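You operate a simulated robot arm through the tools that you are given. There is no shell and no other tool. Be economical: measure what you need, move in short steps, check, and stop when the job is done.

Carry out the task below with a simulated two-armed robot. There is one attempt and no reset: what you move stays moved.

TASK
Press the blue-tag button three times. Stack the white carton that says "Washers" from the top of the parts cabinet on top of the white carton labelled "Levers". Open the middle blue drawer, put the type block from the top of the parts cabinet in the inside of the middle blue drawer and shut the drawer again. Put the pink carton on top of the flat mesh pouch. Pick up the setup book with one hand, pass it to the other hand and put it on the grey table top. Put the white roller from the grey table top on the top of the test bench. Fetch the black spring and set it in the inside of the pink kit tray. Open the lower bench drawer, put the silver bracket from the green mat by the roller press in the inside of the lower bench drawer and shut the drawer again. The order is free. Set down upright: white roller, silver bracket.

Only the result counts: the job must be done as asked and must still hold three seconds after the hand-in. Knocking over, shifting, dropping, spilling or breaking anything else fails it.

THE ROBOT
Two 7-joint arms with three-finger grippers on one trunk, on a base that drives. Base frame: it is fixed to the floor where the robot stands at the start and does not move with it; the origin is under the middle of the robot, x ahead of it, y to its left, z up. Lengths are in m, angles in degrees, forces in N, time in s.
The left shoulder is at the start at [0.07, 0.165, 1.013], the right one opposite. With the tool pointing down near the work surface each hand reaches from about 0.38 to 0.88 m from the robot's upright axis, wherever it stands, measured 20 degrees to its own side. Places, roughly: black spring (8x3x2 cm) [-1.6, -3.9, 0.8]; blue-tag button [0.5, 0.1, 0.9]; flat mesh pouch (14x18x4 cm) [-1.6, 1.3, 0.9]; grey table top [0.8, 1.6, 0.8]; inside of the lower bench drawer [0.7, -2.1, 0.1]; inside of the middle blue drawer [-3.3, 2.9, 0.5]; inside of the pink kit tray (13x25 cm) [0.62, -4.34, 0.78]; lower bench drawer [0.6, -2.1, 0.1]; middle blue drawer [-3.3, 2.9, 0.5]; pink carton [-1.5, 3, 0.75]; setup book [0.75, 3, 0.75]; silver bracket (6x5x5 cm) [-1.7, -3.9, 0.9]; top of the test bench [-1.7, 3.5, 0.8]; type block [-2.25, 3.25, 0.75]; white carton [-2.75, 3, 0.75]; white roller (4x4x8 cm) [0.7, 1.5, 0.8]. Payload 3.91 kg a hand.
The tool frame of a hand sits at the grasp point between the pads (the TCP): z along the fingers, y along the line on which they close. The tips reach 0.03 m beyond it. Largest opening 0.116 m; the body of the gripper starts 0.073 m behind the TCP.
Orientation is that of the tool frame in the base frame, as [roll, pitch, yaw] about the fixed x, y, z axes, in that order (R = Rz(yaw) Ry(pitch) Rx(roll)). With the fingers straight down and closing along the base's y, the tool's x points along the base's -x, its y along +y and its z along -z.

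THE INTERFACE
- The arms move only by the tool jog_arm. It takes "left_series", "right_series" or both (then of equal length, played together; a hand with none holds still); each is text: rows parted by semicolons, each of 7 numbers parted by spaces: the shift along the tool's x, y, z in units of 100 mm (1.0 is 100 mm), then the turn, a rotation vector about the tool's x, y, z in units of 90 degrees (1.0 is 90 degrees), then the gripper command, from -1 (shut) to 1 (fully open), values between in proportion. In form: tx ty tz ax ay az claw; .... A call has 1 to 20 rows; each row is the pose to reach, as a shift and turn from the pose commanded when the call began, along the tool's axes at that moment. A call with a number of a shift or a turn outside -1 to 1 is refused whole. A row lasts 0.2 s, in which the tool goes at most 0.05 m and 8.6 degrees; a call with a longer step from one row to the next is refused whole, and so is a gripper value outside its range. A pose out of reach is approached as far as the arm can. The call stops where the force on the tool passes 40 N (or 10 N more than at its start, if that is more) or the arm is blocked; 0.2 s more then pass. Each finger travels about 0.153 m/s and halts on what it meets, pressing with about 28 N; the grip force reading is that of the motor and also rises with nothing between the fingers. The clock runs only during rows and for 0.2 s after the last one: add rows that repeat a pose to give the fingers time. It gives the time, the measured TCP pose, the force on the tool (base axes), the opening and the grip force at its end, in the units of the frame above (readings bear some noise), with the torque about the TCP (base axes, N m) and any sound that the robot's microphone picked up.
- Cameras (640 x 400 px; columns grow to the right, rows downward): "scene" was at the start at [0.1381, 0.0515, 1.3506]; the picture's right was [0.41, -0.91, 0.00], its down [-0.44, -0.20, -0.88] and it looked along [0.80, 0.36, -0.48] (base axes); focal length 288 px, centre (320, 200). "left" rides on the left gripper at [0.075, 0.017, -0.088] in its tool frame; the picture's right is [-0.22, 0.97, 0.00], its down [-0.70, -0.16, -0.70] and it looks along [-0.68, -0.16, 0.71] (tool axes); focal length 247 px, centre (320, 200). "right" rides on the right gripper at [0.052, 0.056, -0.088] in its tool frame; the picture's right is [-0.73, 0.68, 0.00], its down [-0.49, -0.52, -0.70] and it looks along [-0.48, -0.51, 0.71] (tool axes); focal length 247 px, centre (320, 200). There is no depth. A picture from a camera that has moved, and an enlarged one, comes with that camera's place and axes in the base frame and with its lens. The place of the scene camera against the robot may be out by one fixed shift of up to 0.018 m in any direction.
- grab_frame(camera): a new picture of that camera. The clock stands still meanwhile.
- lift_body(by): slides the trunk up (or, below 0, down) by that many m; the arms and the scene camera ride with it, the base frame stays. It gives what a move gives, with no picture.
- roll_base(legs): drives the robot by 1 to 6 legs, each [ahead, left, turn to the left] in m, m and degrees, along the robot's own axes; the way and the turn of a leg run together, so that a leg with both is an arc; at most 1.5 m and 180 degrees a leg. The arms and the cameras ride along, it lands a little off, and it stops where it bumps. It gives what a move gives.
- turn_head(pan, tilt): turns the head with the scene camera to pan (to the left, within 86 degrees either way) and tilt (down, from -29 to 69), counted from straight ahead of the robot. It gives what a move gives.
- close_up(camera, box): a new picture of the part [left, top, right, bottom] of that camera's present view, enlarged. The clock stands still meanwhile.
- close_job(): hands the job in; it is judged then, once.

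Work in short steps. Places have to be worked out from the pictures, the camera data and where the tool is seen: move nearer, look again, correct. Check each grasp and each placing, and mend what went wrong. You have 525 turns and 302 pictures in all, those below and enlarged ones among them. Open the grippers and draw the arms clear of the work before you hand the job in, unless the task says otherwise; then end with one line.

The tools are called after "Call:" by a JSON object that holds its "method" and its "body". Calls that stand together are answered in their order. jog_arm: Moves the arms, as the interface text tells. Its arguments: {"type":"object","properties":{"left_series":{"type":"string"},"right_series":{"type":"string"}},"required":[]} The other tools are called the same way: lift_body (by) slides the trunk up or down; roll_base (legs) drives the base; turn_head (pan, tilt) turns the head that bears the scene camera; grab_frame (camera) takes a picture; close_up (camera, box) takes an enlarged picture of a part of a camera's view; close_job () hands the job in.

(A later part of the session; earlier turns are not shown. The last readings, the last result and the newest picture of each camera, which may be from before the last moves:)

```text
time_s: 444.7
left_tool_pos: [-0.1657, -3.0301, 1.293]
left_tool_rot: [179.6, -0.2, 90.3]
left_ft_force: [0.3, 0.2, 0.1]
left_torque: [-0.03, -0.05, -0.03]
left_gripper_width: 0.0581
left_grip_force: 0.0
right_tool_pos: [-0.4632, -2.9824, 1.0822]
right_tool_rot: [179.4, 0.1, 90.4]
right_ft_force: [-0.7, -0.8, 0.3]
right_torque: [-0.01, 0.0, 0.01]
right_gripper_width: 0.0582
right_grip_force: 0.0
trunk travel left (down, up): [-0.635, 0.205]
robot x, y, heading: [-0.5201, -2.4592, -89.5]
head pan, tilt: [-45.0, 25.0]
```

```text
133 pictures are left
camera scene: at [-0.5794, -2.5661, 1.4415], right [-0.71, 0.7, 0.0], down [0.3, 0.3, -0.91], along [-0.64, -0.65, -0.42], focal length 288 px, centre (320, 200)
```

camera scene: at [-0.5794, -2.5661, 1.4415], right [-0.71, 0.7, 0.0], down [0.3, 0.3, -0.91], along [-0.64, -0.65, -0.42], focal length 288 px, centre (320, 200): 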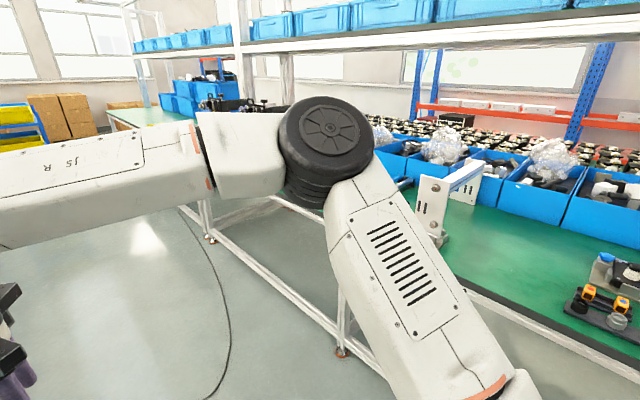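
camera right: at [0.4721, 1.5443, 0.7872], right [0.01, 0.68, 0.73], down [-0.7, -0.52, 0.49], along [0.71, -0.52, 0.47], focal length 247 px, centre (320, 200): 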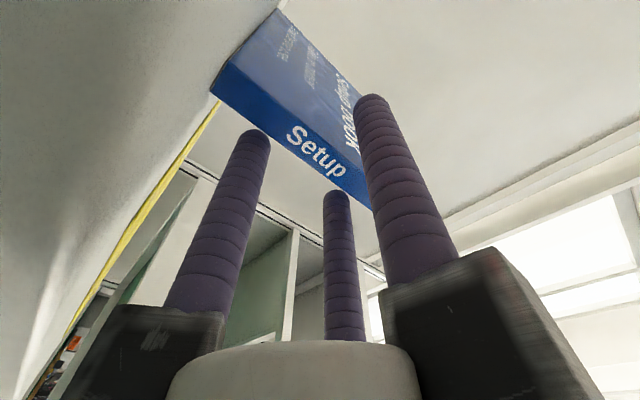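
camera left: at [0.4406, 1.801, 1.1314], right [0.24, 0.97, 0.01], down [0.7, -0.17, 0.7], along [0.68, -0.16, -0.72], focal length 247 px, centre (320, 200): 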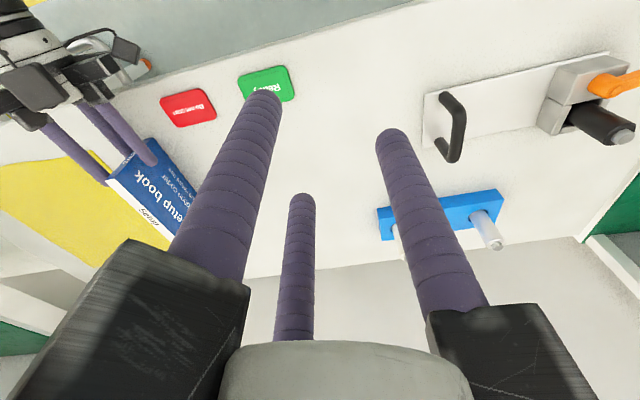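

The cable lies flat on the floor and can't be avoided. I'll roll on slowly to y≈-3.4 and turn to face the west bench.

Call:
{"method": "roll_base", "body": {"legs": [[0.6, 0.1, 0], [0.35, 0, 0], [0, 0, -90.4]]}}

Call:
{"method": "turn_head", "body": {"pan": 15, "tilt": 20}}

Call:
{"method": "grab_frame", "body": {"camera": "scene"}}

```text
time_s: 453.9
left_tool_pos: [-0.9862, -3.757, 1.2927]
left_tool_rot: [179.5, -0.2, -0.6]
left_ft_force: [0.0, 0.5, 0.2]
left_torque: [-0.01, 0.02, -0.01]
left_gripper_width: 0.0582
left_grip_force: 0.1
right_tool_pos: [-0.9336, -3.4592, 1.0843]
right_tool_rot: [179.4, 0.1, -0.5]
right_ft_force: [-0.4, 0.0, 0.3]
right_torque: [0.01, 0.0, 0.0]
right_gripper_width: 0.058
right_grip_force: 0.1
trunk travel left (down, up): [-0.635, 0.205]
robot x, y, heading: [-0.4121, -3.4134, 179.5]
head pan, tilt: [-45.0, 25.0]
```

```text
time_s: 455.2
left_tool_pos: [-0.9862, -3.7564, 1.2933]
left_tool_rot: [179.6, -0.2, -0.6]
left_ft_force: [0.0, -0.4, 0.5]
left_torque: [0.04, -0.01, -0.02]
left_gripper_width: 0.058
left_grip_force: 0.0
right_tool_pos: [-0.9342, -3.4588, 1.0833]
right_tool_rot: [179.4, 0.0, -0.5]
right_ft_force: [-1.0, -0.8, 0.5]
right_torque: [0.0, -0.03, 0.03]
right_gripper_width: 0.058
right_grip_force: 0.0
trunk travel left (down, up): [-0.635, 0.205]
robot x, y, heading: [-0.4152, -3.4111, 179.4]
head pan, tilt: [15.0, 20.0]
```

```text
132 pictures are left
camera scene: at [-0.5501, -3.4205, 1.4496], right [-0.25, 0.97, 0.0], down [0.33, 0.09, -0.94], along [-0.91, -0.24, -0.34], focal length 288 px, centre (320, 200)
```

scene: 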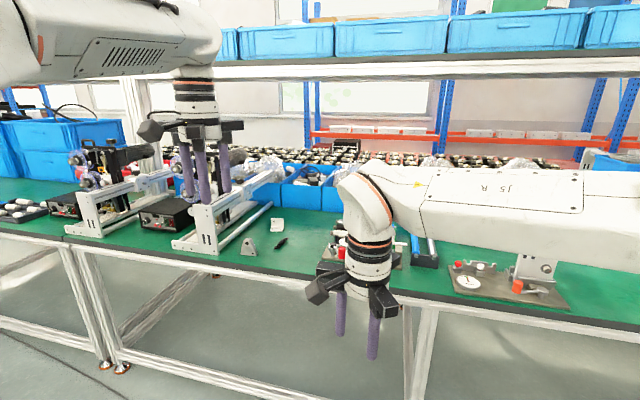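

I see a small silver bracket and a dark spring near the frame. Zooming.

Call:
{"method": "close_up", "body": {"camera": "scene", "box": [180, 190, 340, 290]}}

```text
4.00 times, centred on (260, 240) of scene
camera zoom: at [-0.5501, -3.4205, 1.4496], right [-0.25, 0.97, 0.0], down [0.33, 0.09, -0.94], along [-0.91, -0.24, -0.34], focal length 1152 px, centre (560, 40)
```

zoom: 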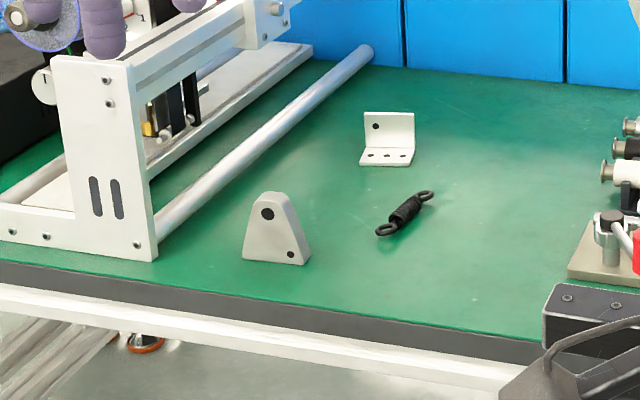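

The L-shaped silver bracket is at about [-1.69, -3.92] and the spring at about [-1.57, -3.85], lying roughly along x. I'll rotate the left hand 90° to pinch the bracket's upright plate, and the right hand 15° to suit the spring.

Call:
{"method": "jog_arm", "body": {"left_series": "0 0 0 0 0 0.09 0; 0 0 0 0 0 0.18 0; 0 0 0 0 0 0.27 0; 0 0 0 0 0 0.36 0; 0 0 0 0 0 0.45 0; 0 0 0 0 0 0.54 0; 0 0 0 0 0 0.63 0; 0 0 0 0 0 0.72 0; 0 0 0 0 0 0.81 0; 0 0 0 0 0 0.9 0; 0 0 0 0 0 0.99 0; 0 0 0 0 0 1 0; 0 0 0 0 0 1 0", "right_series": "0 0 0 0 0 0.08 0; 0 0 0 0 0 0.167 0; 0 0 0 0 0 0.167 0; 0 0 0 0 0 0.167 0; 0 0 0 0 0 0.167 0; 0 0 0 0 0 0.167 0; 0 0 0 0 0 0.167 0; 0 0 0 0 0 0.167 0; 0 0 0 0 0 0.167 0; 0 0 0 0 0 0.167 0; 0 0 0 0 0 0.167 0; 0 0 0 0 0 0.167 0; 0 0 0 0 0 0.167 0"}}

Call:
{"method": "roll_base", "body": {"legs": [[0.3, 0.2, 0.4]]}}

Call:
{"method": "turn_head", "body": {"pan": 25, "tilt": 25}}

Call:
{"method": "grab_frame", "body": {"camera": "scene"}}

```text
time_s: 458.0
left_tool_pos: [-0.9865, -3.7563, 1.2917]
left_tool_rot: [-179.9, -0.5, -90.8]
left_ft_force: [0.0, -0.1, -0.3]
left_torque: [-0.05, -0.03, 0.02]
left_gripper_width: 0.058
left_grip_force: 0.1
right_tool_pos: [-0.9348, -3.4592, 1.0835]
right_tool_rot: [179.4, 0.0, -15.6]
right_ft_force: [-0.1, 0.6, 0.2]
right_torque: [0.04, 0.01, 0.0]
right_gripper_width: 0.0579
right_grip_force: 0.1
trunk travel left (down, up): [-0.635, 0.205]
robot x, y, heading: [-0.4128, -3.4095, 179.4]
head pan, tilt: [15.0, 20.0]
```

```text
time_s: 460.3
left_tool_pos: [-1.2844, -3.9572, 1.2938]
left_tool_rot: [-179.8, -0.4, -90.4]
left_ft_force: [-0.3, 0.5, -0.1]
left_torque: [0.02, 0.02, 0.0]
left_gripper_width: 0.0581
left_grip_force: 0.0
right_tool_pos: [-1.2339, -3.6607, 1.083]
right_tool_rot: [179.5, 0.1, -15.1]
right_ft_force: [-0.1, 0.7, -0.6]
right_torque: [-0.02, -0.02, -0.04]
right_gripper_width: 0.0581
right_grip_force: 0.1
trunk travel left (down, up): [-0.635, 0.205]
robot x, y, heading: [-0.7123, -3.6119, 179.9]
head pan, tilt: [15.0, 20.0]
```

```text
time_s: 461.0
left_tool_pos: [-1.285, -3.9568, 1.2922]
left_tool_rot: [-179.8, -0.4, -90.3]
left_ft_force: [0.2, 1.2, 1.0]
left_torque: [0.03, -0.02, 0.0]
left_gripper_width: 0.0579
left_grip_force: 0.0
right_tool_pos: [-1.2348, -3.6597, 1.0832]
right_tool_rot: [179.4, -0.1, -15.3]
right_ft_force: [0.5, 0.0, -0.1]
right_torque: [-0.02, 0.01, 0.0]
right_gripper_width: 0.0578
right_grip_force: 0.1
trunk travel left (down, up): [-0.635, 0.205]
robot x, y, heading: [-0.7159, -3.6091, 179.8]
head pan, tilt: [25.0, 25.0]
```

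```text
130 pictures are left
camera scene: at [-0.8441, -3.6343, 1.4415], right [-0.42, 0.91, 0.0], down [0.38, 0.18, -0.91], along [-0.82, -0.38, -0.42], focal length 288 px, centre (320, 200)
```

scene: 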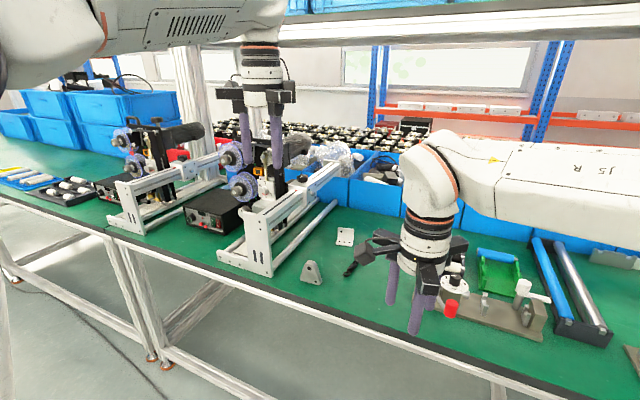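

Call:
{"method": "grab_frame", "body": {"camera": "left"}}

Call:
{"method": "close_up", "body": {"camera": "scene", "box": [210, 160, 410, 285]}}

```text
129 pictures are left
camera left: at [-1.3029, -4.032, 1.3814], right [-0.97, 0.23, -0.01], down [0.16, 0.7, 0.7], along [0.16, 0.68, -0.72], focal length 247 px, centre (320, 200)
```

left: 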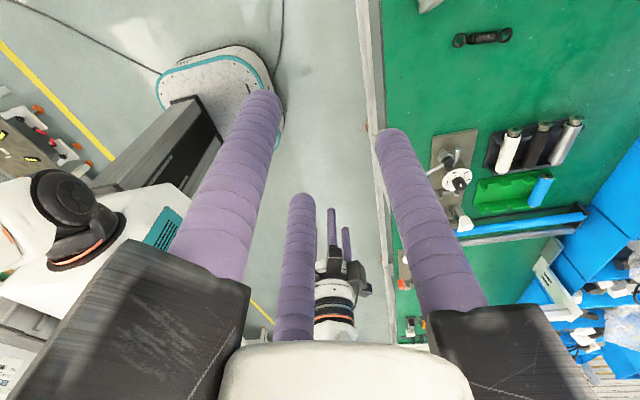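

```text
3.20 times, centred on (310, 222) of scene
camera zoom: at [-0.8441, -3.6343, 1.4415], right [-0.42, 0.91, 0.0], down [0.38, 0.18, -0.91], along [-0.82, -0.38, -0.42], focal length 921 px, centre (352, 128)
```

zoom: 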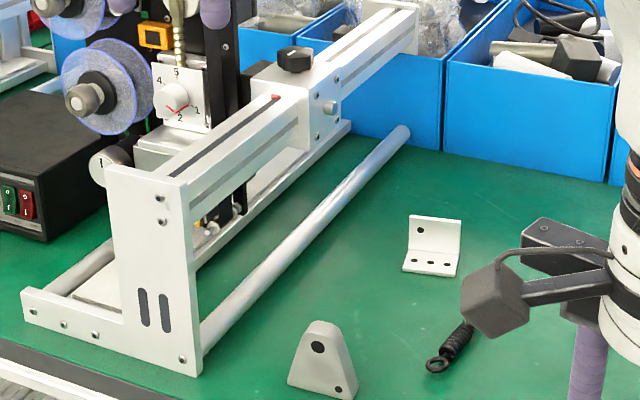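

The bracket's upright plate is near x≈-1.76, y≈-3.94, about 12 cm from the frame; bench top z≈0.815. I'll raise/retract the right hand, lower the trunk to stay under the shelf, then drive in.

Call:
{"method": "jog_arm", "body": {"right_series": "0.3 0 -0.3 0 0 0 0; 0.6 0 -0.6 0 0 0 0; 0.9 0 -0.9 0 0 0 0; 1 0 -1 0 0 0 0"}}

Call:
{"method": "jog_arm", "body": {"right_series": "0.3 0.1 -0.3 0 0 0 0; 0.5 0.1 -0.6 0 0 0 0; 0.5 0.1 -0.9 0 0 0 0; 0.5 0.1 -1 0 0 0 0"}}

Call:
{"method": "lift_body", "body": {"by": -0.22}}

Call:
{"method": "roll_base", "body": {"legs": [[0.2, 0, 0]]}}

Call:
{"method": "grab_frame", "body": {"camera": "scene"}}

Call:
{"method": "grab_frame", "body": {"camera": "left"}}

```text
time_s: 462.0
left_tool_pos: [-1.2848, -3.9574, 1.2932]
left_tool_rot: [-179.8, -0.4, -90.4]
left_ft_force: [0.0, -1.1, 0.4]
left_torque: [0.02, -0.02, 0.01]
left_gripper_width: 0.058
left_grip_force: 0.1
right_tool_pos: [-1.1363, -3.6846, 1.1834]
right_tool_rot: [179.5, 0.0, -15.2]
right_ft_force: [0.0, 0.8, 0.7]
right_torque: [0.0, 0.01, -0.03]
right_gripper_width: 0.058
right_grip_force: 0.0
trunk travel left (down, up): [-0.635, 0.205]
robot x, y, heading: [-0.7164, -3.6093, 179.8]
head pan, tilt: [25.0, 25.0]
```

```text
time_s: 463.0
left_tool_pos: [-1.2832, -3.9577, 1.2921]
left_tool_rot: [-179.8, -0.5, -90.3]
left_ft_force: [-0.8, -0.3, 0.2]
left_torque: [0.01, 0.01, 0.04]
left_gripper_width: 0.0579
left_grip_force: 0.0
right_tool_pos: [-1.0904, -3.7081, 1.2838]
right_tool_rot: [179.4, 0.0, -15.3]
right_ft_force: [0.1, 0.1, -0.6]
right_torque: [0.02, 0.01, -0.01]
right_gripper_width: 0.0579
right_grip_force: 0.1
trunk travel left (down, up): [-0.635, 0.205]
robot x, y, heading: [-0.7133, -3.608, 179.8]
head pan, tilt: [25.0, 25.0]
```

```text
time_s: 465.3
left_tool_pos: [-1.2845, -3.9585, 1.0733]
left_tool_rot: [-179.8, -0.2, -90.3]
left_ft_force: [-0.7, 0.3, -0.4]
left_torque: [0.01, 0.0, -0.01]
left_gripper_width: 0.0579
left_grip_force: 0.1
right_tool_pos: [-1.0923, -3.707, 1.0638]
right_tool_rot: [179.4, 0.0, -15.2]
right_ft_force: [0.2, -0.6, 0.2]
right_torque: [-0.02, -0.01, 0.02]
right_gripper_width: 0.0581
right_grip_force: 0.0
trunk travel left (down, up): [-0.415, 0.425]
robot x, y, heading: [-0.7129, -3.6116, 180.0]
head pan, tilt: [25.0, 25.0]
```

```text
time_s: 466.9
left_tool_pos: [-1.4856, -3.9568, 1.0723]
left_tool_rot: [-179.8, -0.3, -90.2]
left_ft_force: [-0.4, 1.0, 0.1]
left_torque: [0.0, -0.03, 0.03]
left_gripper_width: 0.058
left_grip_force: 0.1
right_tool_pos: [-1.2912, -3.7062, 1.063]
right_tool_rot: [179.4, -0.1, -15.2]
right_ft_force: [-0.1, 0.0, 0.0]
right_torque: [0.0, -0.04, -0.04]
right_gripper_width: 0.0581
right_grip_force: 0.0
trunk travel left (down, up): [-0.415, 0.425]
robot x, y, heading: [-0.9156, -3.608, 179.8]
head pan, tilt: [25.0, 25.0]
```

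```text
127 pictures are left
camera scene: at [-1.044, -3.6336, 1.2214], right [-0.42, 0.91, 0.0], down [0.38, 0.18, -0.91], along [-0.82, -0.38, -0.42], focal length 288 px, centre (320, 200)
```

scene: 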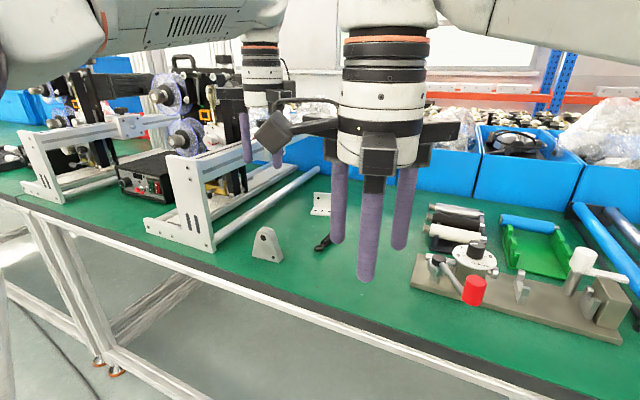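

```text
126 pictures are left
camera left: at [-1.5029, -4.0312, 1.1612], right [-0.97, 0.23, -0.01], down [0.16, 0.7, 0.7], along [0.16, 0.68, -0.72], focal length 247 px, centre (320, 200)
```

left: 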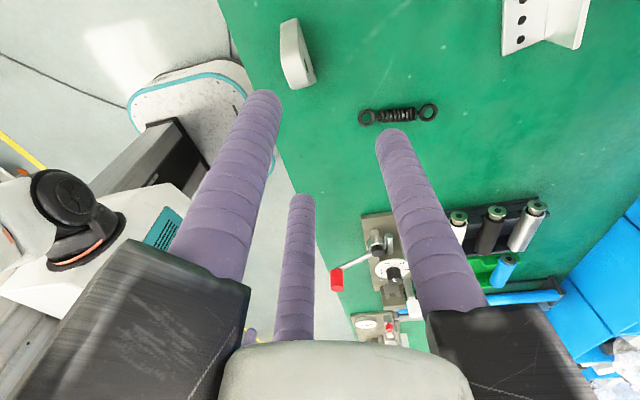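

The bracket and spring are both visible. I'll move in 10 cm more with the base and 10 cm with the arm.

Call:
{"method": "roll_base", "body": {"legs": [[0.1, 0, 0]]}}

Call:
{"method": "jog_arm", "body": {"left_series": "0 0.4 0 0 0 0 0; 0 0.8 0 0 0 0 0; 0 1 0 0 0 0 0; 0 1 0 0 0 0 0"}}

Call:
{"method": "grab_frame", "body": {"camera": "left"}}

```text
time_s: 468.1
left_tool_pos: [-1.584, -3.9567, 1.0717]
left_tool_rot: [-179.6, -0.3, -90.3]
left_ft_force: [-0.6, 0.3, 0.6]
left_torque: [-0.02, -0.04, 0.0]
left_gripper_width: 0.058
left_grip_force: 0.1
right_tool_pos: [-1.391, -3.7055, 1.0626]
right_tool_rot: [179.5, -0.1, -15.1]
right_ft_force: [0.8, -0.2, -0.8]
right_torque: [-0.02, -0.03, 0.0]
right_gripper_width: 0.058
right_grip_force: 0.1
trunk travel left (down, up): [-0.415, 0.425]
robot x, y, heading: [-1.0149, -3.6105, 179.7]
head pan, tilt: [25.0, 25.0]
```

```text
time_s: 469.1
left_tool_pos: [-1.6853, -3.9573, 1.0724]
left_tool_rot: [-179.9, -0.4, -90.3]
left_ft_force: [-0.1, -0.4, 0.1]
left_torque: [0.0, -0.01, 0.0]
left_gripper_width: 0.058
left_grip_force: 0.0
right_tool_pos: [-1.3906, -3.7069, 1.0637]
right_tool_rot: [179.4, -0.1, -15.3]
right_ft_force: [-0.7, -0.2, 0.1]
right_torque: [0.0, 0.02, 0.0]
right_gripper_width: 0.058
right_grip_force: 0.1
trunk travel left (down, up): [-0.415, 0.425]
robot x, y, heading: [-1.0136, -3.61, 179.9]
head pan, tilt: [25.0, 25.0]
```

```text
125 pictures are left
camera left: at [-1.7016, -4.0316, 1.1616], right [-0.97, 0.23, 0.0], down [0.16, 0.7, 0.7], along [0.16, 0.68, -0.72], focal length 247 px, centre (320, 200)
```

left: 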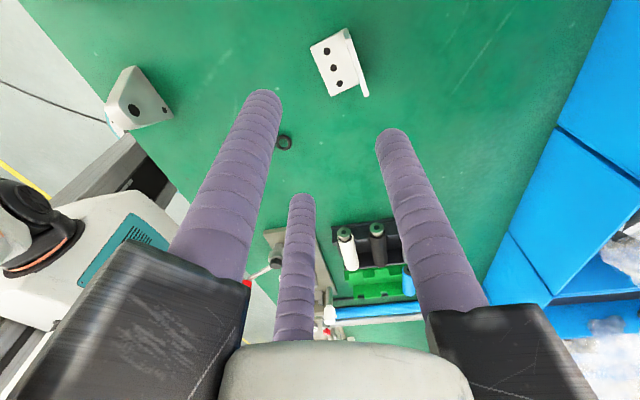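

Call:
{"method": "close_up", "body": {"camera": "left", "box": [280, 10, 400, 110]}}

```text
4.00 times, centred on (340, 60) of left
camera zoom: at [-1.7016, -4.0316, 1.1616], right [-0.97, 0.23, 0.0], down [0.16, 0.7, 0.7], along [0.16, 0.68, -0.72], focal length 988 px, centre (240, 760)
```

zoom: 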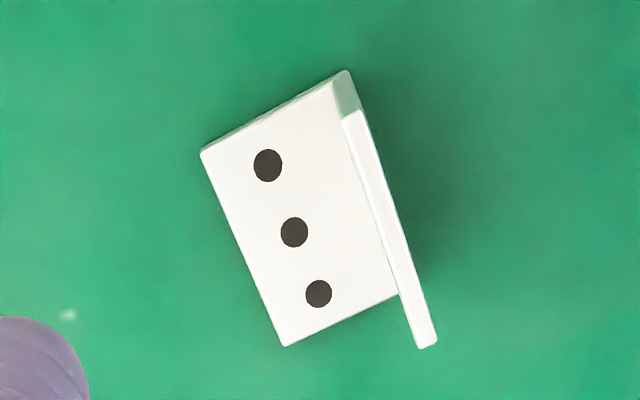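

The plate's top edge runs from (-1.7135, -3.970) to (-1.729, -3.905), turned ~14°. I'll align the hand to it and descend 10 cm.

Call:
{"method": "jog_arm", "body": {"left_series": "-0.1 0.15 0 0 0 -0.08 0; -0.21 0.33 0 0 0 -0.152 0; -0.21 0.33 0.4 0 0 -0.152 0; -0.21 0.33 0.8 0 0 -0.152 0; -0.21 0.33 1 0 0 -0.152 0; -0.21 0.33 1 0 0 -0.152 0"}}

Call:
{"method": "grab_frame", "body": {"camera": "left"}}

Call:
{"method": "close_up", "body": {"camera": "scene", "box": [180, 80, 380, 280]}}

```text
time_s: 470.5
left_tool_pos: [-1.7166, -3.9365, 0.9707]
left_tool_rot: [-179.9, -0.6, -76.6]
left_ft_force: [-0.4, 0.0, -1.2]
left_torque: [0.0, -0.03, -0.02]
left_gripper_width: 0.0581
left_grip_force: 0.1
right_tool_pos: [-1.3918, -3.7071, 1.0629]
right_tool_rot: [179.3, -0.1, -15.2]
right_ft_force: [0.1, -0.6, -0.7]
right_torque: [0.0, 0.0, 0.0]
right_gripper_width: 0.058
right_grip_force: 0.2
trunk travel left (down, up): [-0.415, 0.425]
robot x, y, heading: [-1.0106, -3.6095, 180.1]
head pan, tilt: [25.0, 25.0]
```

```text
123 pictures are left
camera left: at [-1.7162, -4.013, 1.0594], right [-1.0, -0.01, 0.0], down [-0.01, 0.72, 0.69], along [0.0, 0.69, -0.72], focal length 247 px, centre (320, 200)
```

left: 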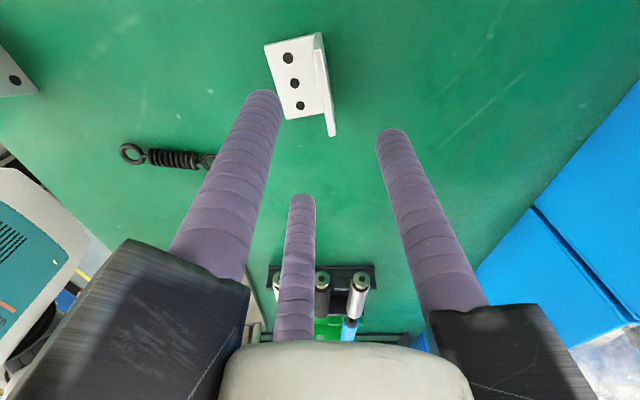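

```text
2.00 times, centred on (280, 180) of scene
camera zoom: at [-1.1433, -3.6335, 1.2214], right [-0.42, 0.91, 0.0], down [0.38, 0.18, -0.91], along [-0.82, -0.38, -0.42], focal length 576 px, centre (400, 240)
```

zoom: 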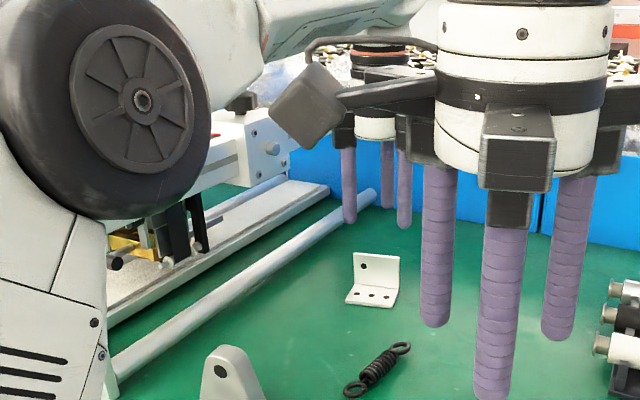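

Aligned over the upright plate. I'll descend 9.5 cm with the rods either side and check.

Call:
{"method": "jog_arm", "body": {"left_series": "0 0 0.3 0 0 0 -0.1; 0 0 0.5 0 0 0 -0.1; 0 0 0.7 0 0 0 -0.1; 0 0 0.8 0 0 0 -0.1; 0 0 0.88 0 0 0 -0.1; 0 0 0.95 0 0 0 -0.1"}}

Call:
{"method": "grab_frame", "body": {"camera": "left"}}

Call:
{"method": "close_up", "body": {"camera": "scene", "box": [220, 120, 380, 280]}}

```text
time_s: 471.9
left_tool_pos: [-1.7161, -3.9376, 0.8775]
left_tool_rot: [-179.9, -0.5, -76.5]
left_ft_force: [0.1, 0.1, 0.5]
left_torque: [-0.03, 0.03, -0.02]
left_gripper_width: 0.0519
left_grip_force: 0.0
right_tool_pos: [-1.3905, -3.7071, 1.0629]
right_tool_rot: [179.4, -0.1, -15.2]
right_ft_force: [0.1, -0.2, -0.2]
right_torque: [-0.01, 0.01, 0.0]
right_gripper_width: 0.0581
right_grip_force: 0.0
trunk travel left (down, up): [-0.415, 0.425]
robot x, y, heading: [-1.0128, -3.6091, 179.9]
head pan, tilt: [25.0, 25.0]
```

```text
121 pictures are left
camera left: at [-1.7152, -4.0138, 0.9659], right [-1.0, -0.01, 0.0], down [-0.01, 0.72, 0.69], along [0.0, 0.69, -0.72], focal length 247 px, centre (320, 200)
```

left: 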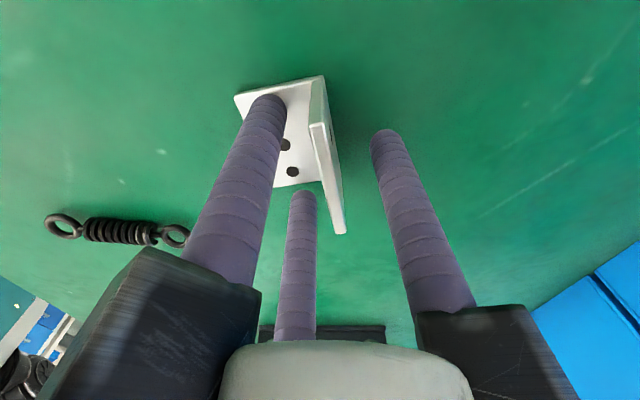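

```text
2.50 times, centred on (300, 200) of scene
camera zoom: at [-1.1428, -3.6336, 1.2215], right [-0.42, 0.91, 0.0], down [0.38, 0.18, -0.91], along [-0.82, -0.38, -0.42], focal length 720 px, centre (370, 200)
```

zoom: 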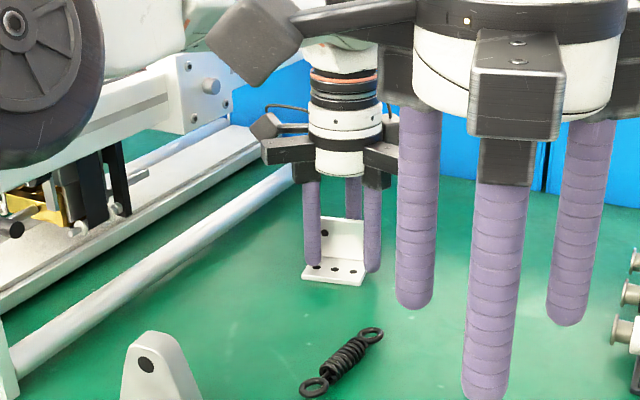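

The rods straddle the upright plate just above its base. Closing.

Call:
{"method": "jog_arm", "body": {"left_series": "0 0 0 0 0 0 -0.5; 0 0 0 0 0 0 -0.8; 0 0 0 0 0 0 -1; 0 0 0 0 0 0 -1; 0 0 0 0 0 0 -1"}}

Call:
{"method": "grab_frame", "body": {"camera": "left"}}

```text
time_s: 473.1
left_tool_pos: [-1.7153, -3.9371, 0.8776]
left_tool_rot: [-179.9, -0.5, -76.7]
left_ft_force: [-0.4, -0.8, 1.8]
left_torque: [0.0, 0.09, 0.02]
left_gripper_width: 0.0123
left_grip_force: 28.1
right_tool_pos: [-1.3919, -3.7073, 1.0624]
right_tool_rot: [179.4, -0.1, -15.2]
right_ft_force: [0.8, 0.6, -0.1]
right_torque: [0.01, 0.01, -0.01]
right_gripper_width: 0.058
right_grip_force: 0.0
trunk travel left (down, up): [-0.415, 0.425]
robot x, y, heading: [-1.0135, -3.6082, 180.0]
head pan, tilt: [25.0, 25.0]
```

```text
119 pictures are left
camera left: at [-1.715, -4.0138, 0.9661], right [-1.0, -0.01, 0.0], down [-0.01, 0.72, 0.69], along [0.0, 0.69, -0.72], focal length 247 px, centre (320, 200)
```

left: 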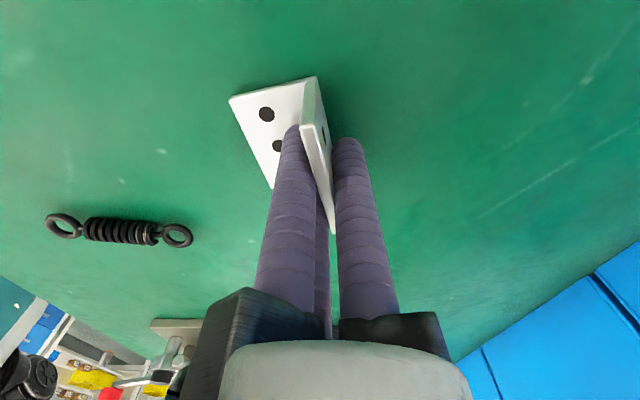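

Gripped (0.0123 vs 0.009 when empty). I'll lift gently and check.

Call:
{"method": "jog_arm", "body": {"left_series": "0 0 -0.1 0 0 0 -1; 0 0 -0.25 0 0 0 -1; 0 0 -0.5 0 0 0 -1; 0 0 -0.75 0 0 0 -1; 0 0 -1 0 0 0 -1; 0 0 -1 0 0 0 -1"}}

Call:
{"method": "grab_frame", "body": {"camera": "left"}}

Call:
{"method": "close_up", "body": {"camera": "scene", "box": [220, 80, 380, 240]}}

```text
time_s: 474.5
left_tool_pos: [-1.7164, -3.9356, 0.9756]
left_tool_rot: [-179.9, -0.4, -76.5]
left_ft_force: [0.4, 0.3, -1.6]
left_torque: [0.0, -0.02, 0.0]
left_gripper_width: 0.0122
left_grip_force: 28.1
right_tool_pos: [-1.3912, -3.7083, 1.0637]
right_tool_rot: [179.6, -0.1, -15.2]
right_ft_force: [0.0, -0.1, -0.4]
right_torque: [-0.01, 0.0, -0.02]
right_gripper_width: 0.058
right_grip_force: 0.1
trunk travel left (down, up): [-0.415, 0.425]
robot x, y, heading: [-1.0158, -3.6101, 180.0]
head pan, tilt: [25.0, 25.0]
```

```text
118 pictures are left
camera left: at [-1.7159, -4.0126, 1.0654], right [-1.0, -0.01, 0.0], down [-0.01, 0.72, 0.69], along [0.0, 0.69, -0.72], focal length 247 px, centre (320, 200)
```

left: 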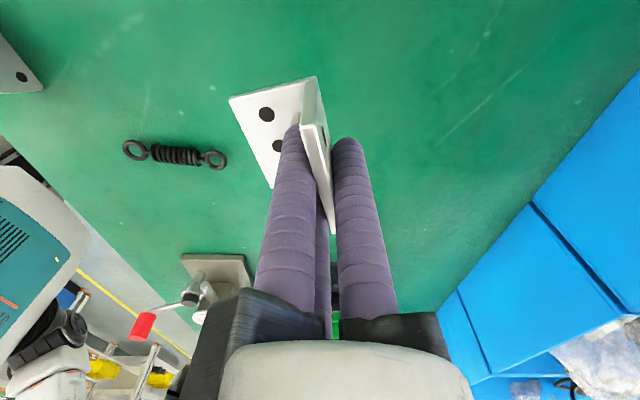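

```text
2.50 times, centred on (300, 160) of scene
camera zoom: at [-1.143, -3.6337, 1.2215], right [-0.42, 0.91, 0.0], down [0.38, 0.18, -0.91], along [-0.82, -0.38, -0.42], focal length 720 px, centre (370, 300)
```

zoom: 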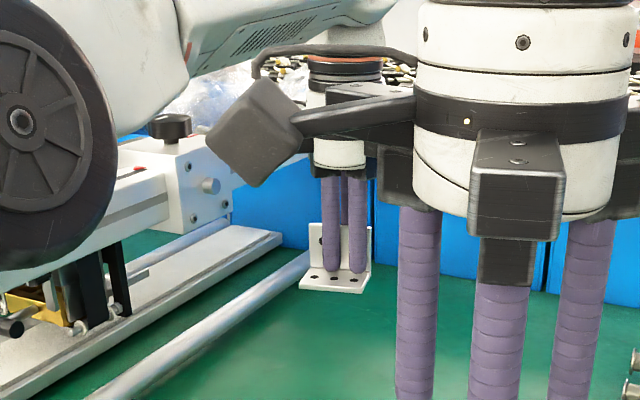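

The bracket is held level. The spring lies at (-1.557, -3.859), axis nearly along x. I'll back out, tuck the left hand (with bracket) aside, then fetch the spring with the right.

Call:
{"method": "roll_base", "body": {"legs": [[-0.45, 0, 0]]}}

Call:
{"method": "jog_arm", "body": {"left_series": "0.15 -0.3 -0.2 0 0 0 -1; 0.3 -0.6 -0.4 0 0 0 -1; 0.4 -0.9 -0.5 0 0 0 -1; 0.4 -1 -0.5 0 0 0 -1; 0.4 -1 -0.5 0 0 0 -1"}}

Call:
{"method": "jog_arm", "body": {"left_series": "0.15 -0.3 0 0 0 0 -1; 0.3 -0.6 0 0 0 0 -1; 0.4 -0.9 0 0 0 0 -1; 0.4 -1 0 0 0 0 -1; 0.4 -1 0 0 0 0 -1"}}

Call:
{"method": "grab_frame", "body": {"camera": "left"}}

```text
time_s: 477.2
left_tool_pos: [-1.27, -3.9379, 0.9764]
left_tool_rot: [-179.9, -0.5, -76.4]
left_ft_force: [-0.3, 0.1, -0.8]
left_torque: [0.03, 0.02, 0.04]
left_gripper_width: 0.0125
left_grip_force: 28.4
right_tool_pos: [-0.9467, -3.7076, 1.064]
right_tool_rot: [179.5, -0.1, -15.2]
right_ft_force: [-1.0, 0.2, -0.5]
right_torque: [0.03, -0.01, 0.0]
right_gripper_width: 0.0579
right_grip_force: 0.1
trunk travel left (down, up): [-0.415, 0.425]
robot x, y, heading: [-0.5698, -3.6088, -180.0]
head pan, tilt: [25.0, 25.0]
```

```text
time_s: 478.4
left_tool_pos: [-1.1637, -3.9535, 1.0274]
left_tool_rot: [-179.9, -0.5, -76.5]
left_ft_force: [0.6, -0.2, -1.2]
left_torque: [0.02, -0.01, 0.02]
left_gripper_width: 0.0125
left_grip_force: 27.8
right_tool_pos: [-0.9458, -3.7076, 1.063]
right_tool_rot: [179.3, -0.1, -15.1]
right_ft_force: [-0.8, -0.3, -0.1]
right_torque: [0.01, 0.03, 0.0]
right_gripper_width: 0.0581
right_grip_force: 0.1
trunk travel left (down, up): [-0.415, 0.425]
robot x, y, heading: [-0.5665, -3.6098, -180.0]
head pan, tilt: [25.0, 25.0]
```

```text
time_s: 479.6
left_tool_pos: [-1.0577, -3.9671, 1.0274]
left_tool_rot: [179.9, -0.5, -76.6]
left_ft_force: [-0.3, -0.7, -1.3]
left_torque: [-0.02, 0.04, 0.0]
left_gripper_width: 0.0121
left_grip_force: 27.5
right_tool_pos: [-0.9456, -3.7074, 1.0639]
right_tool_rot: [179.3, -0.1, -15.1]
right_ft_force: [0.8, -0.3, 0.2]
right_torque: [-0.02, -0.01, -0.05]
right_gripper_width: 0.0581
right_grip_force: 0.1
trunk travel left (down, up): [-0.415, 0.425]
robot x, y, heading: [-0.5671, -3.6065, 180.0]
head pan, tilt: [25.0, 25.0]
```

```text
116 pictures are left
camera left: at [-1.0565, -4.0441, 1.1171], right [-1.0, -0.01, 0.0], down [-0.01, 0.72, 0.69], along [-0.01, 0.69, -0.72], focal length 247 px, centre (320, 200)
```

left: 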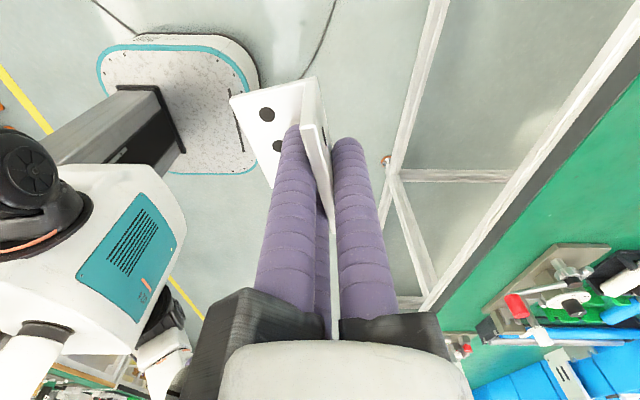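

I'll tuck the left hand a bit further out and back, then position the base for the spring.

Call:
{"method": "jog_arm", "body": {"left_series": "0.3 -0.3 0 0 0 0 -1; 0.6 -0.6 0 0 0 0 -1; 0.9 -0.9 0 0 0 0 -1; 1 -1 0 0 0 0 -1; 1 -1 0 0 0 0 -1"}}

Call:
{"method": "roll_base", "body": {"legs": [[0, 0.14, 0], [0.3, 0, 0]]}}

Call:
{"method": "grab_frame", "body": {"camera": "right"}}

Call:
{"method": "grab_frame", "body": {"camera": "scene"}}

```text
time_s: 480.8
left_tool_pos: [-0.9808, -4.0131, 1.0109]
left_tool_rot: [-179.9, -0.4, -76.6]
left_ft_force: [0.0, 0.7, -0.1]
left_torque: [0.01, 0.01, 0.04]
left_gripper_width: 0.0123
left_grip_force: 28.0
left hand out of reach, approached as far as the arm can: row 3, 4, 5
right_tool_pos: [-0.9465, -3.7081, 1.0636]
right_tool_rot: [179.4, -0.1, -15.2]
right_ft_force: [0.5, -0.4, 0.2]
right_torque: [-0.02, -0.01, -0.02]
right_gripper_width: 0.0579
right_grip_force: 0.2
trunk travel left (down, up): [-0.415, 0.425]
robot x, y, heading: [-0.57, -3.6084, -179.9]
head pan, tilt: [25.0, 25.0]
```

```text
time_s: 483.8
left_tool_pos: [-1.2809, -4.1517, 1.0107]
left_tool_rot: [-180.0, -0.5, -76.5]
left_ft_force: [-1.2, 0.8, -1.6]
left_torque: [-0.03, -0.05, -0.03]
left_gripper_width: 0.0122
left_grip_force: 28.2
right_tool_pos: [-1.2453, -3.8473, 1.0631]
right_tool_rot: [179.4, -0.2, -15.2]
right_ft_force: [0.1, 0.2, -0.8]
right_torque: [-0.01, 0.0, -0.01]
right_gripper_width: 0.058
right_grip_force: 0.1
trunk travel left (down, up): [-0.415, 0.425]
robot x, y, heading: [-0.8691, -3.7455, -180.1]
head pan, tilt: [25.0, 25.0]
```

```text
115 pictures are left
camera right: at [-1.2097, -3.9152, 1.1511], right [-0.88, -0.47, 0.01], down [-0.33, 0.64, 0.69], along [-0.33, 0.61, -0.72], focal length 247 px, centre (320, 200)
```

right: 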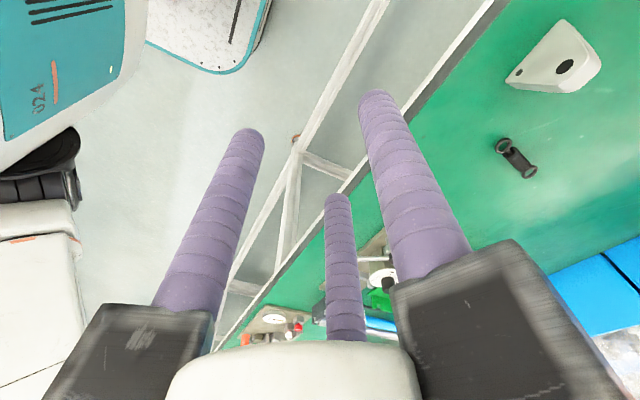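

```text
114 pictures are left
camera scene: at [-0.998, -3.7739, 1.2214], right [-0.42, 0.91, 0.0], down [0.38, 0.18, -0.91], along [-0.82, -0.38, -0.42], focal length 288 px, centre (320, 200)
```

scene: 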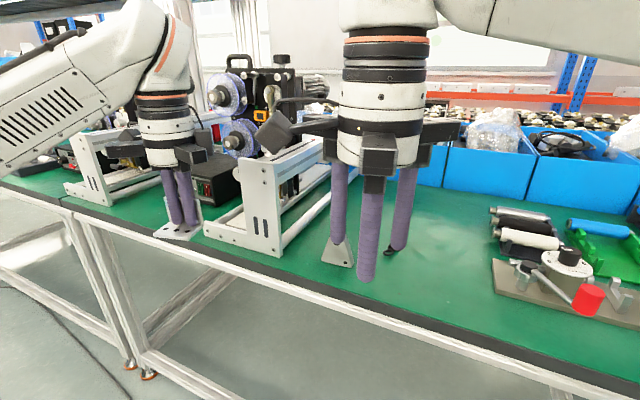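

Spring ≈(-1.57, -3.865), axis about 174°. I'll extend the right arm toward it in steps, keeping height above the neighbouring plate.

Call:
{"method": "jog_arm", "body": {"right_series": "-0.3 0 0 0 0 -0.05 0; -0.6 0 0 0 0 -0.1 0; -0.9 0 0 0 0 -0.1 0; -1 0 0 0 0 -0.1 0; -1 0 0 0 0 -0.1 0"}}

Call:
{"method": "jog_arm", "body": {"right_series": "-0.4 0.2 0 0 0 0 0; -0.8 0.3 0 0 0 0 0; -1 0.4 0 0 0 0 0; -1 0.4 0 0 0 0 0"}}

Call:
{"method": "grab_frame", "body": {"camera": "right"}}

```text
time_s: 484.9
left_tool_pos: [-1.2802, -4.1525, 1.0113]
left_tool_rot: [-180.0, -0.4, -76.5]
left_ft_force: [0.5, 0.3, -2.0]
left_torque: [0.01, 0.04, 0.02]
left_gripper_width: 0.0122
left_grip_force: 28.2
right_tool_pos: [-1.3405, -3.8206, 1.0644]
right_tool_rot: [179.5, 0.0, -6.1]
right_ft_force: [-0.7, -0.6, -0.2]
right_torque: [-0.01, -0.01, 0.01]
right_gripper_width: 0.0578
right_grip_force: 0.0
trunk travel left (down, up): [-0.415, 0.425]
robot x, y, heading: [-0.8644, -3.7486, -180.2]
head pan, tilt: [25.0, 25.0]
```

```text
time_s: 485.9
left_tool_pos: [-1.2812, -4.1521, 1.0113]
left_tool_rot: [-180.0, -0.3, -76.6]
left_ft_force: [-0.6, 0.6, -1.3]
left_torque: [0.02, 0.01, -0.02]
left_gripper_width: 0.0122
left_grip_force: 28.2
right_tool_pos: [-1.4237, -3.8432, 1.0637]
right_tool_rot: [179.5, 0.0, -6.1]
right_ft_force: [0.6, -0.2, -0.1]
right_torque: [-0.02, -0.02, 0.03]
right_gripper_width: 0.0579
right_grip_force: 0.1
right hand out of reach, approached as far as the arm can: row 3, 4
trunk travel left (down, up): [-0.415, 0.425]
robot x, y, heading: [-0.8661, -3.7476, -180.0]
head pan, tilt: [25.0, 25.0]
```

```text
113 pictures are left
camera right: at [-1.3779, -3.904, 1.1516], right [-0.8, -0.6, 0.01], down [-0.43, 0.58, 0.69], along [-0.42, 0.55, -0.72], focal length 247 px, centre (320, 200)
```

right: 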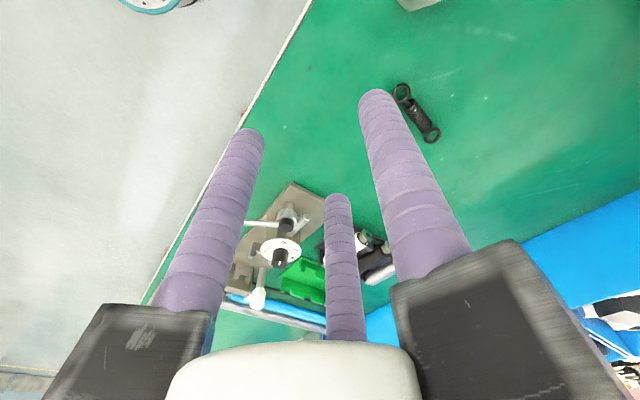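

I'll lower 10 cm, which improves reach, and continue toward the spring.

Call:
{"method": "jog_arm", "body": {"right_series": "0 0 0.4 0 0 0 0; -0.2 0.05 0.8 0 0 0 0; -0.5 0.1 1 0 0 0 0; -0.8 0.1 1 0 0 0 0; -1 0.1 1 0 0 0 0; -1 0.1 1 0 0 0 0"}}

Call:
{"method": "grab_frame", "body": {"camera": "right"}}

```text
time_s: 487.4
left_tool_pos: [-1.2793, -4.1518, 1.0117]
left_tool_rot: [-179.9, -0.5, -76.6]
left_ft_force: [0.1, -0.2, -0.6]
left_torque: [0.07, 0.03, 0.01]
left_gripper_width: 0.0123
left_grip_force: 28.0
right_tool_pos: [-1.5129, -3.8438, 0.9647]
right_tool_rot: [179.4, -0.1, -6.1]
right_ft_force: [0.4, 0.6, -0.1]
right_torque: [0.02, -0.01, 0.02]
right_gripper_width: 0.0578
right_grip_force: 0.0
right hand out of reach, approached as far as the arm can: row 5, 6
trunk travel left (down, up): [-0.415, 0.425]
robot x, y, heading: [-0.867, -3.7492, -179.9]
head pan, tilt: [25.0, 25.0]
```

```text
112 pictures are left
camera right: at [-1.4676, -3.9048, 1.0517], right [-0.8, -0.6, 0.01], down [-0.43, 0.58, 0.69], along [-0.42, 0.55, -0.72], focal length 247 px, centre (320, 200)
```

right: 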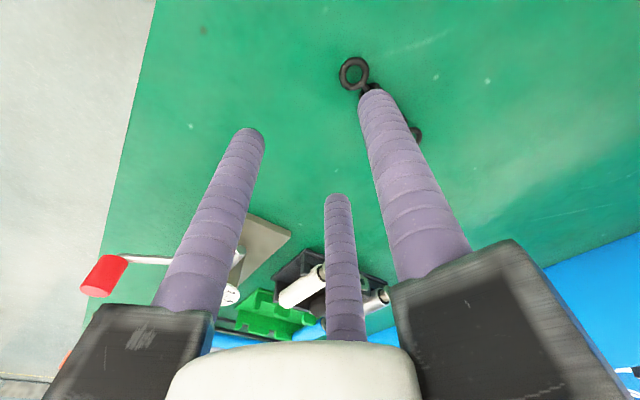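

I'll creep the base 5 cm forward and fine-align over the spring.

Call:
{"method": "roll_base", "body": {"legs": [[0.05, 0, 0]]}}

Call:
{"method": "jog_arm", "body": {"right_series": "-0.07 0.17 0.3 0 0 0 -0.1; -0.07 0.17 0.6 0 0 0 -0.1; -0.07 0.17 0.6 0 0 0 -0.1"}}

Call:
{"method": "grab_frame", "body": {"camera": "right"}}

Call:
{"method": "close_up", "body": {"camera": "scene", "box": [120, 100, 420, 290]}}

```text
time_s: 488.3
left_tool_pos: [-1.3319, -4.1517, 1.0095]
left_tool_rot: [-179.8, -0.5, -76.5]
left_ft_force: [-1.1, 0.3, -1.3]
left_torque: [0.0, -0.03, 0.0]
left_gripper_width: 0.0124
left_grip_force: 28.0
right_tool_pos: [-1.5646, -3.8443, 0.9631]
right_tool_rot: [179.5, 0.0, -6.2]
right_ft_force: [0.3, 0.1, 0.1]
right_torque: [-0.04, -0.02, 0.03]
right_gripper_width: 0.0578
right_grip_force: 0.2
trunk travel left (down, up): [-0.415, 0.425]
robot x, y, heading: [-0.914, -3.7459, -179.9]
head pan, tilt: [25.0, 25.0]
```

```text
time_s: 489.1
left_tool_pos: [-1.3301, -4.1518, 1.0107]
left_tool_rot: [-179.9, -0.3, -76.4]
left_ft_force: [0.4, -0.3, -1.2]
left_torque: [0.03, 0.0, 0.01]
left_gripper_width: 0.0124
left_grip_force: 27.3
right_tool_pos: [-1.5723, -3.8614, 0.9032]
right_tool_rot: [179.5, -0.1, -6.1]
right_ft_force: [-0.7, 0.2, 1.0]
right_torque: [0.03, 0.02, -0.03]
right_gripper_width: 0.0521
right_grip_force: 0.0
trunk travel left (down, up): [-0.415, 0.425]
robot x, y, heading: [-0.9178, -3.7479, -179.9]
head pan, tilt: [25.0, 25.0]
```

```text
111 pictures are left
camera right: at [-1.5252, -3.9225, 0.9916], right [-0.8, -0.6, 0.01], down [-0.43, 0.58, 0.7], along [-0.42, 0.55, -0.72], focal length 247 px, centre (320, 200)
```

right: 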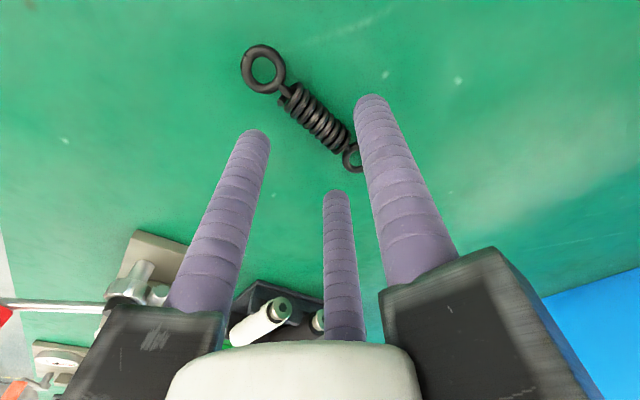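

```text
2.11 times, centred on (270, 195) of scene
camera zoom: at [-1.0465, -3.7745, 1.2215], right [-0.42, 0.91, 0.0], down [0.38, 0.18, -0.91], along [-0.82, -0.38, -0.42], focal length 606 px, centre (425, 210)
```

zoom: 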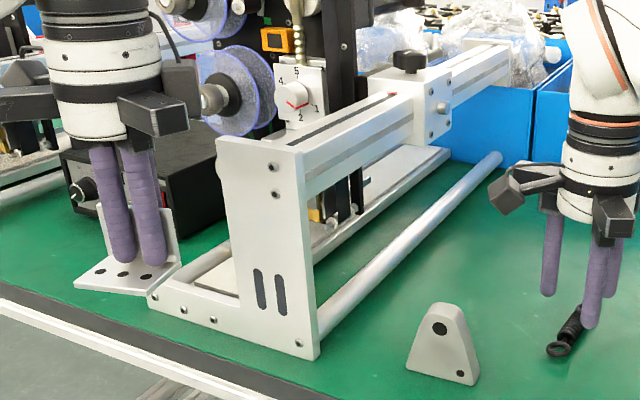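

Aligned over the coil. I'll descend gently to just above the mat and close.

Call:
{"method": "jog_arm", "body": {"right_series": "0 -0.05 0.15 0 0 0 -0.1; 0 -0.05 0.28 0 0 0 -0.1; 0 -0.05 0.36 0 0 0 -0.1; 0 -0.05 0.42 0 0 0 -0.1; 0 -0.05 0.47 0 0 0 -0.1; 0 -0.05 0.51 0 0 0 -0.1"}}

Call:
{"method": "grab_frame", "body": {"camera": "right"}}

```text
time_s: 490.1
left_tool_pos: [-1.329, -4.152, 1.0111]
left_tool_rot: [-180.0, -0.6, -76.5]
left_ft_force: [-0.9, -0.1, -1.4]
left_torque: [-0.01, -0.04, -0.02]
left_gripper_width: 0.0122
left_grip_force: 27.7
right_tool_pos: [-1.5712, -3.8573, 0.8702]
right_tool_rot: [178.8, 0.5, -6.3]
right_ft_force: [2.5, -0.6, 19.7]
right_torque: [0.29, -0.69, 0.12]
right_gripper_width: 0.0534
right_grip_force: 1.3
trunk travel left (down, up): [-0.415, 0.425]
robot x, y, heading: [-0.9182, -3.7484, -180.1]
head pan, tilt: [25.0, 25.0]
stopped in row 5 (right hand): the force on the tool passed its limit at 46 N (the readings are from after the stop); the commanded pose is now the measured one
```

```text
109 pictures are left
camera right: at [-1.5245, -3.9165, 0.959], right [-0.8, -0.6, 0.02], down [-0.42, 0.59, 0.69], along [-0.43, 0.55, -0.72], focal length 247 px, centre (320, 200)
```

right: 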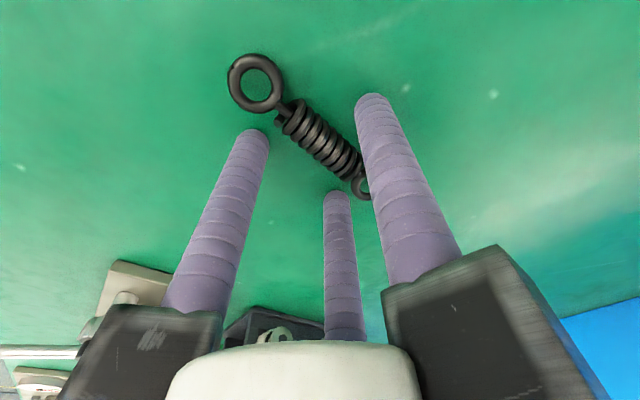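

The rod touches the mat, so the top is at z≈0.836. I'll raise 2 mm and close on the coil.

Call:
{"method": "jog_arm", "body": {"right_series": "0 0 -0.02 0.007 -0.006 0 -0.1; 0 0 -0.02 0.007 -0.006 0 -0.5; 0 0 -0.02 0.007 -0.006 0 -0.8; 0 0 -0.02 0.007 -0.006 0 -1; 0 0 -0.02 0.007 -0.006 0 -1; 0 0 -0.02 0.007 -0.006 0 -1"}}

Call:
{"method": "grab_frame", "body": {"camera": "right"}}

```text
time_s: 491.5
left_tool_pos: [-1.3289, -4.1513, 1.0123]
left_tool_rot: [-179.9, -0.5, -76.5]
left_ft_force: [0.0, 0.5, -0.7]
left_torque: [0.0, 0.0, -0.02]
left_gripper_width: 0.0125
left_grip_force: 27.8
right_tool_pos: [-1.5719, -3.8555, 0.8692]
right_tool_rot: [179.7, 1.0, -6.2]
right_ft_force: [3.1, 4.5, 11.0]
right_torque: [0.22, -0.3, 0.06]
right_gripper_width: 0.0267
right_grip_force: 27.5
trunk travel left (down, up): [-0.415, 0.425]
robot x, y, heading: [-0.9194, -3.748, -180.1]
head pan, tilt: [25.0, 25.0]
```

```text
108 pictures are left
camera right: at [-1.5238, -3.9169, 0.9576], right [-0.8, -0.6, 0.02], down [-0.41, 0.58, 0.7], along [-0.43, 0.56, -0.71], focal length 247 px, centre (320, 200)
```

right: 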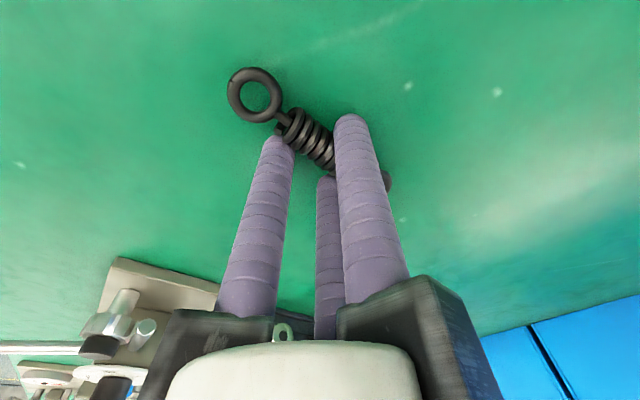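

Gripped at the coil. I'll lift and check.

Call:
{"method": "jog_arm", "body": {"right_series": "0 0 -0.1 0 0 0 -1; 0 0 -0.3 0 0 0 -1; 0 0 -0.6 0 0 0 -1; 0 0 -1 0 0 0 -1; 0 0 -1 0 0 0 -1"}}

Call:
{"method": "grab_frame", "body": {"camera": "right"}}

```text
time_s: 492.7
left_tool_pos: [-1.3299, -4.1519, 1.0114]
left_tool_rot: [-179.9, -0.5, -76.5]
left_ft_force: [-0.2, -0.7, -1.6]
left_torque: [-0.01, 0.03, -0.02]
left_gripper_width: 0.0123
left_grip_force: 28.0
right_tool_pos: [-1.571, -3.8547, 0.9599]
right_tool_rot: [179.4, 1.1, -6.5]
right_ft_force: [-0.8, -0.2, 0.2]
right_torque: [0.0, -0.02, 0.02]
right_gripper_width: 0.0264
right_grip_force: 27.9
right hand out of reach, approached as far as the arm can: row 4, 5
trunk travel left (down, up): [-0.415, 0.425]
robot x, y, heading: [-0.9221, -3.749, -179.9]
head pan, tilt: [25.0, 25.0]
```

```text
107 pictures are left
camera right: at [-1.5234, -3.916, 1.0469], right [-0.8, -0.59, 0.02], down [-0.41, 0.58, 0.7], along [-0.43, 0.56, -0.71], focal length 247 px, centre (320, 200)
```

right: 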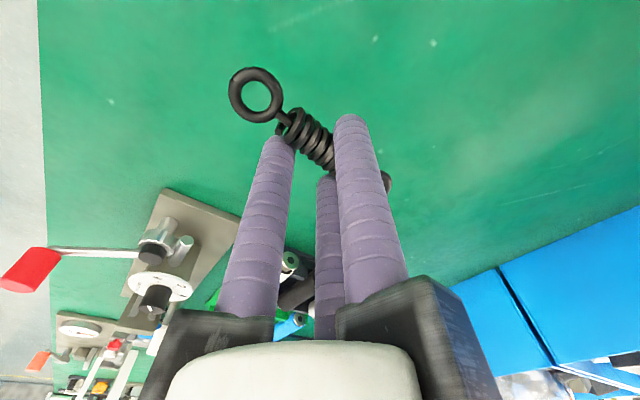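

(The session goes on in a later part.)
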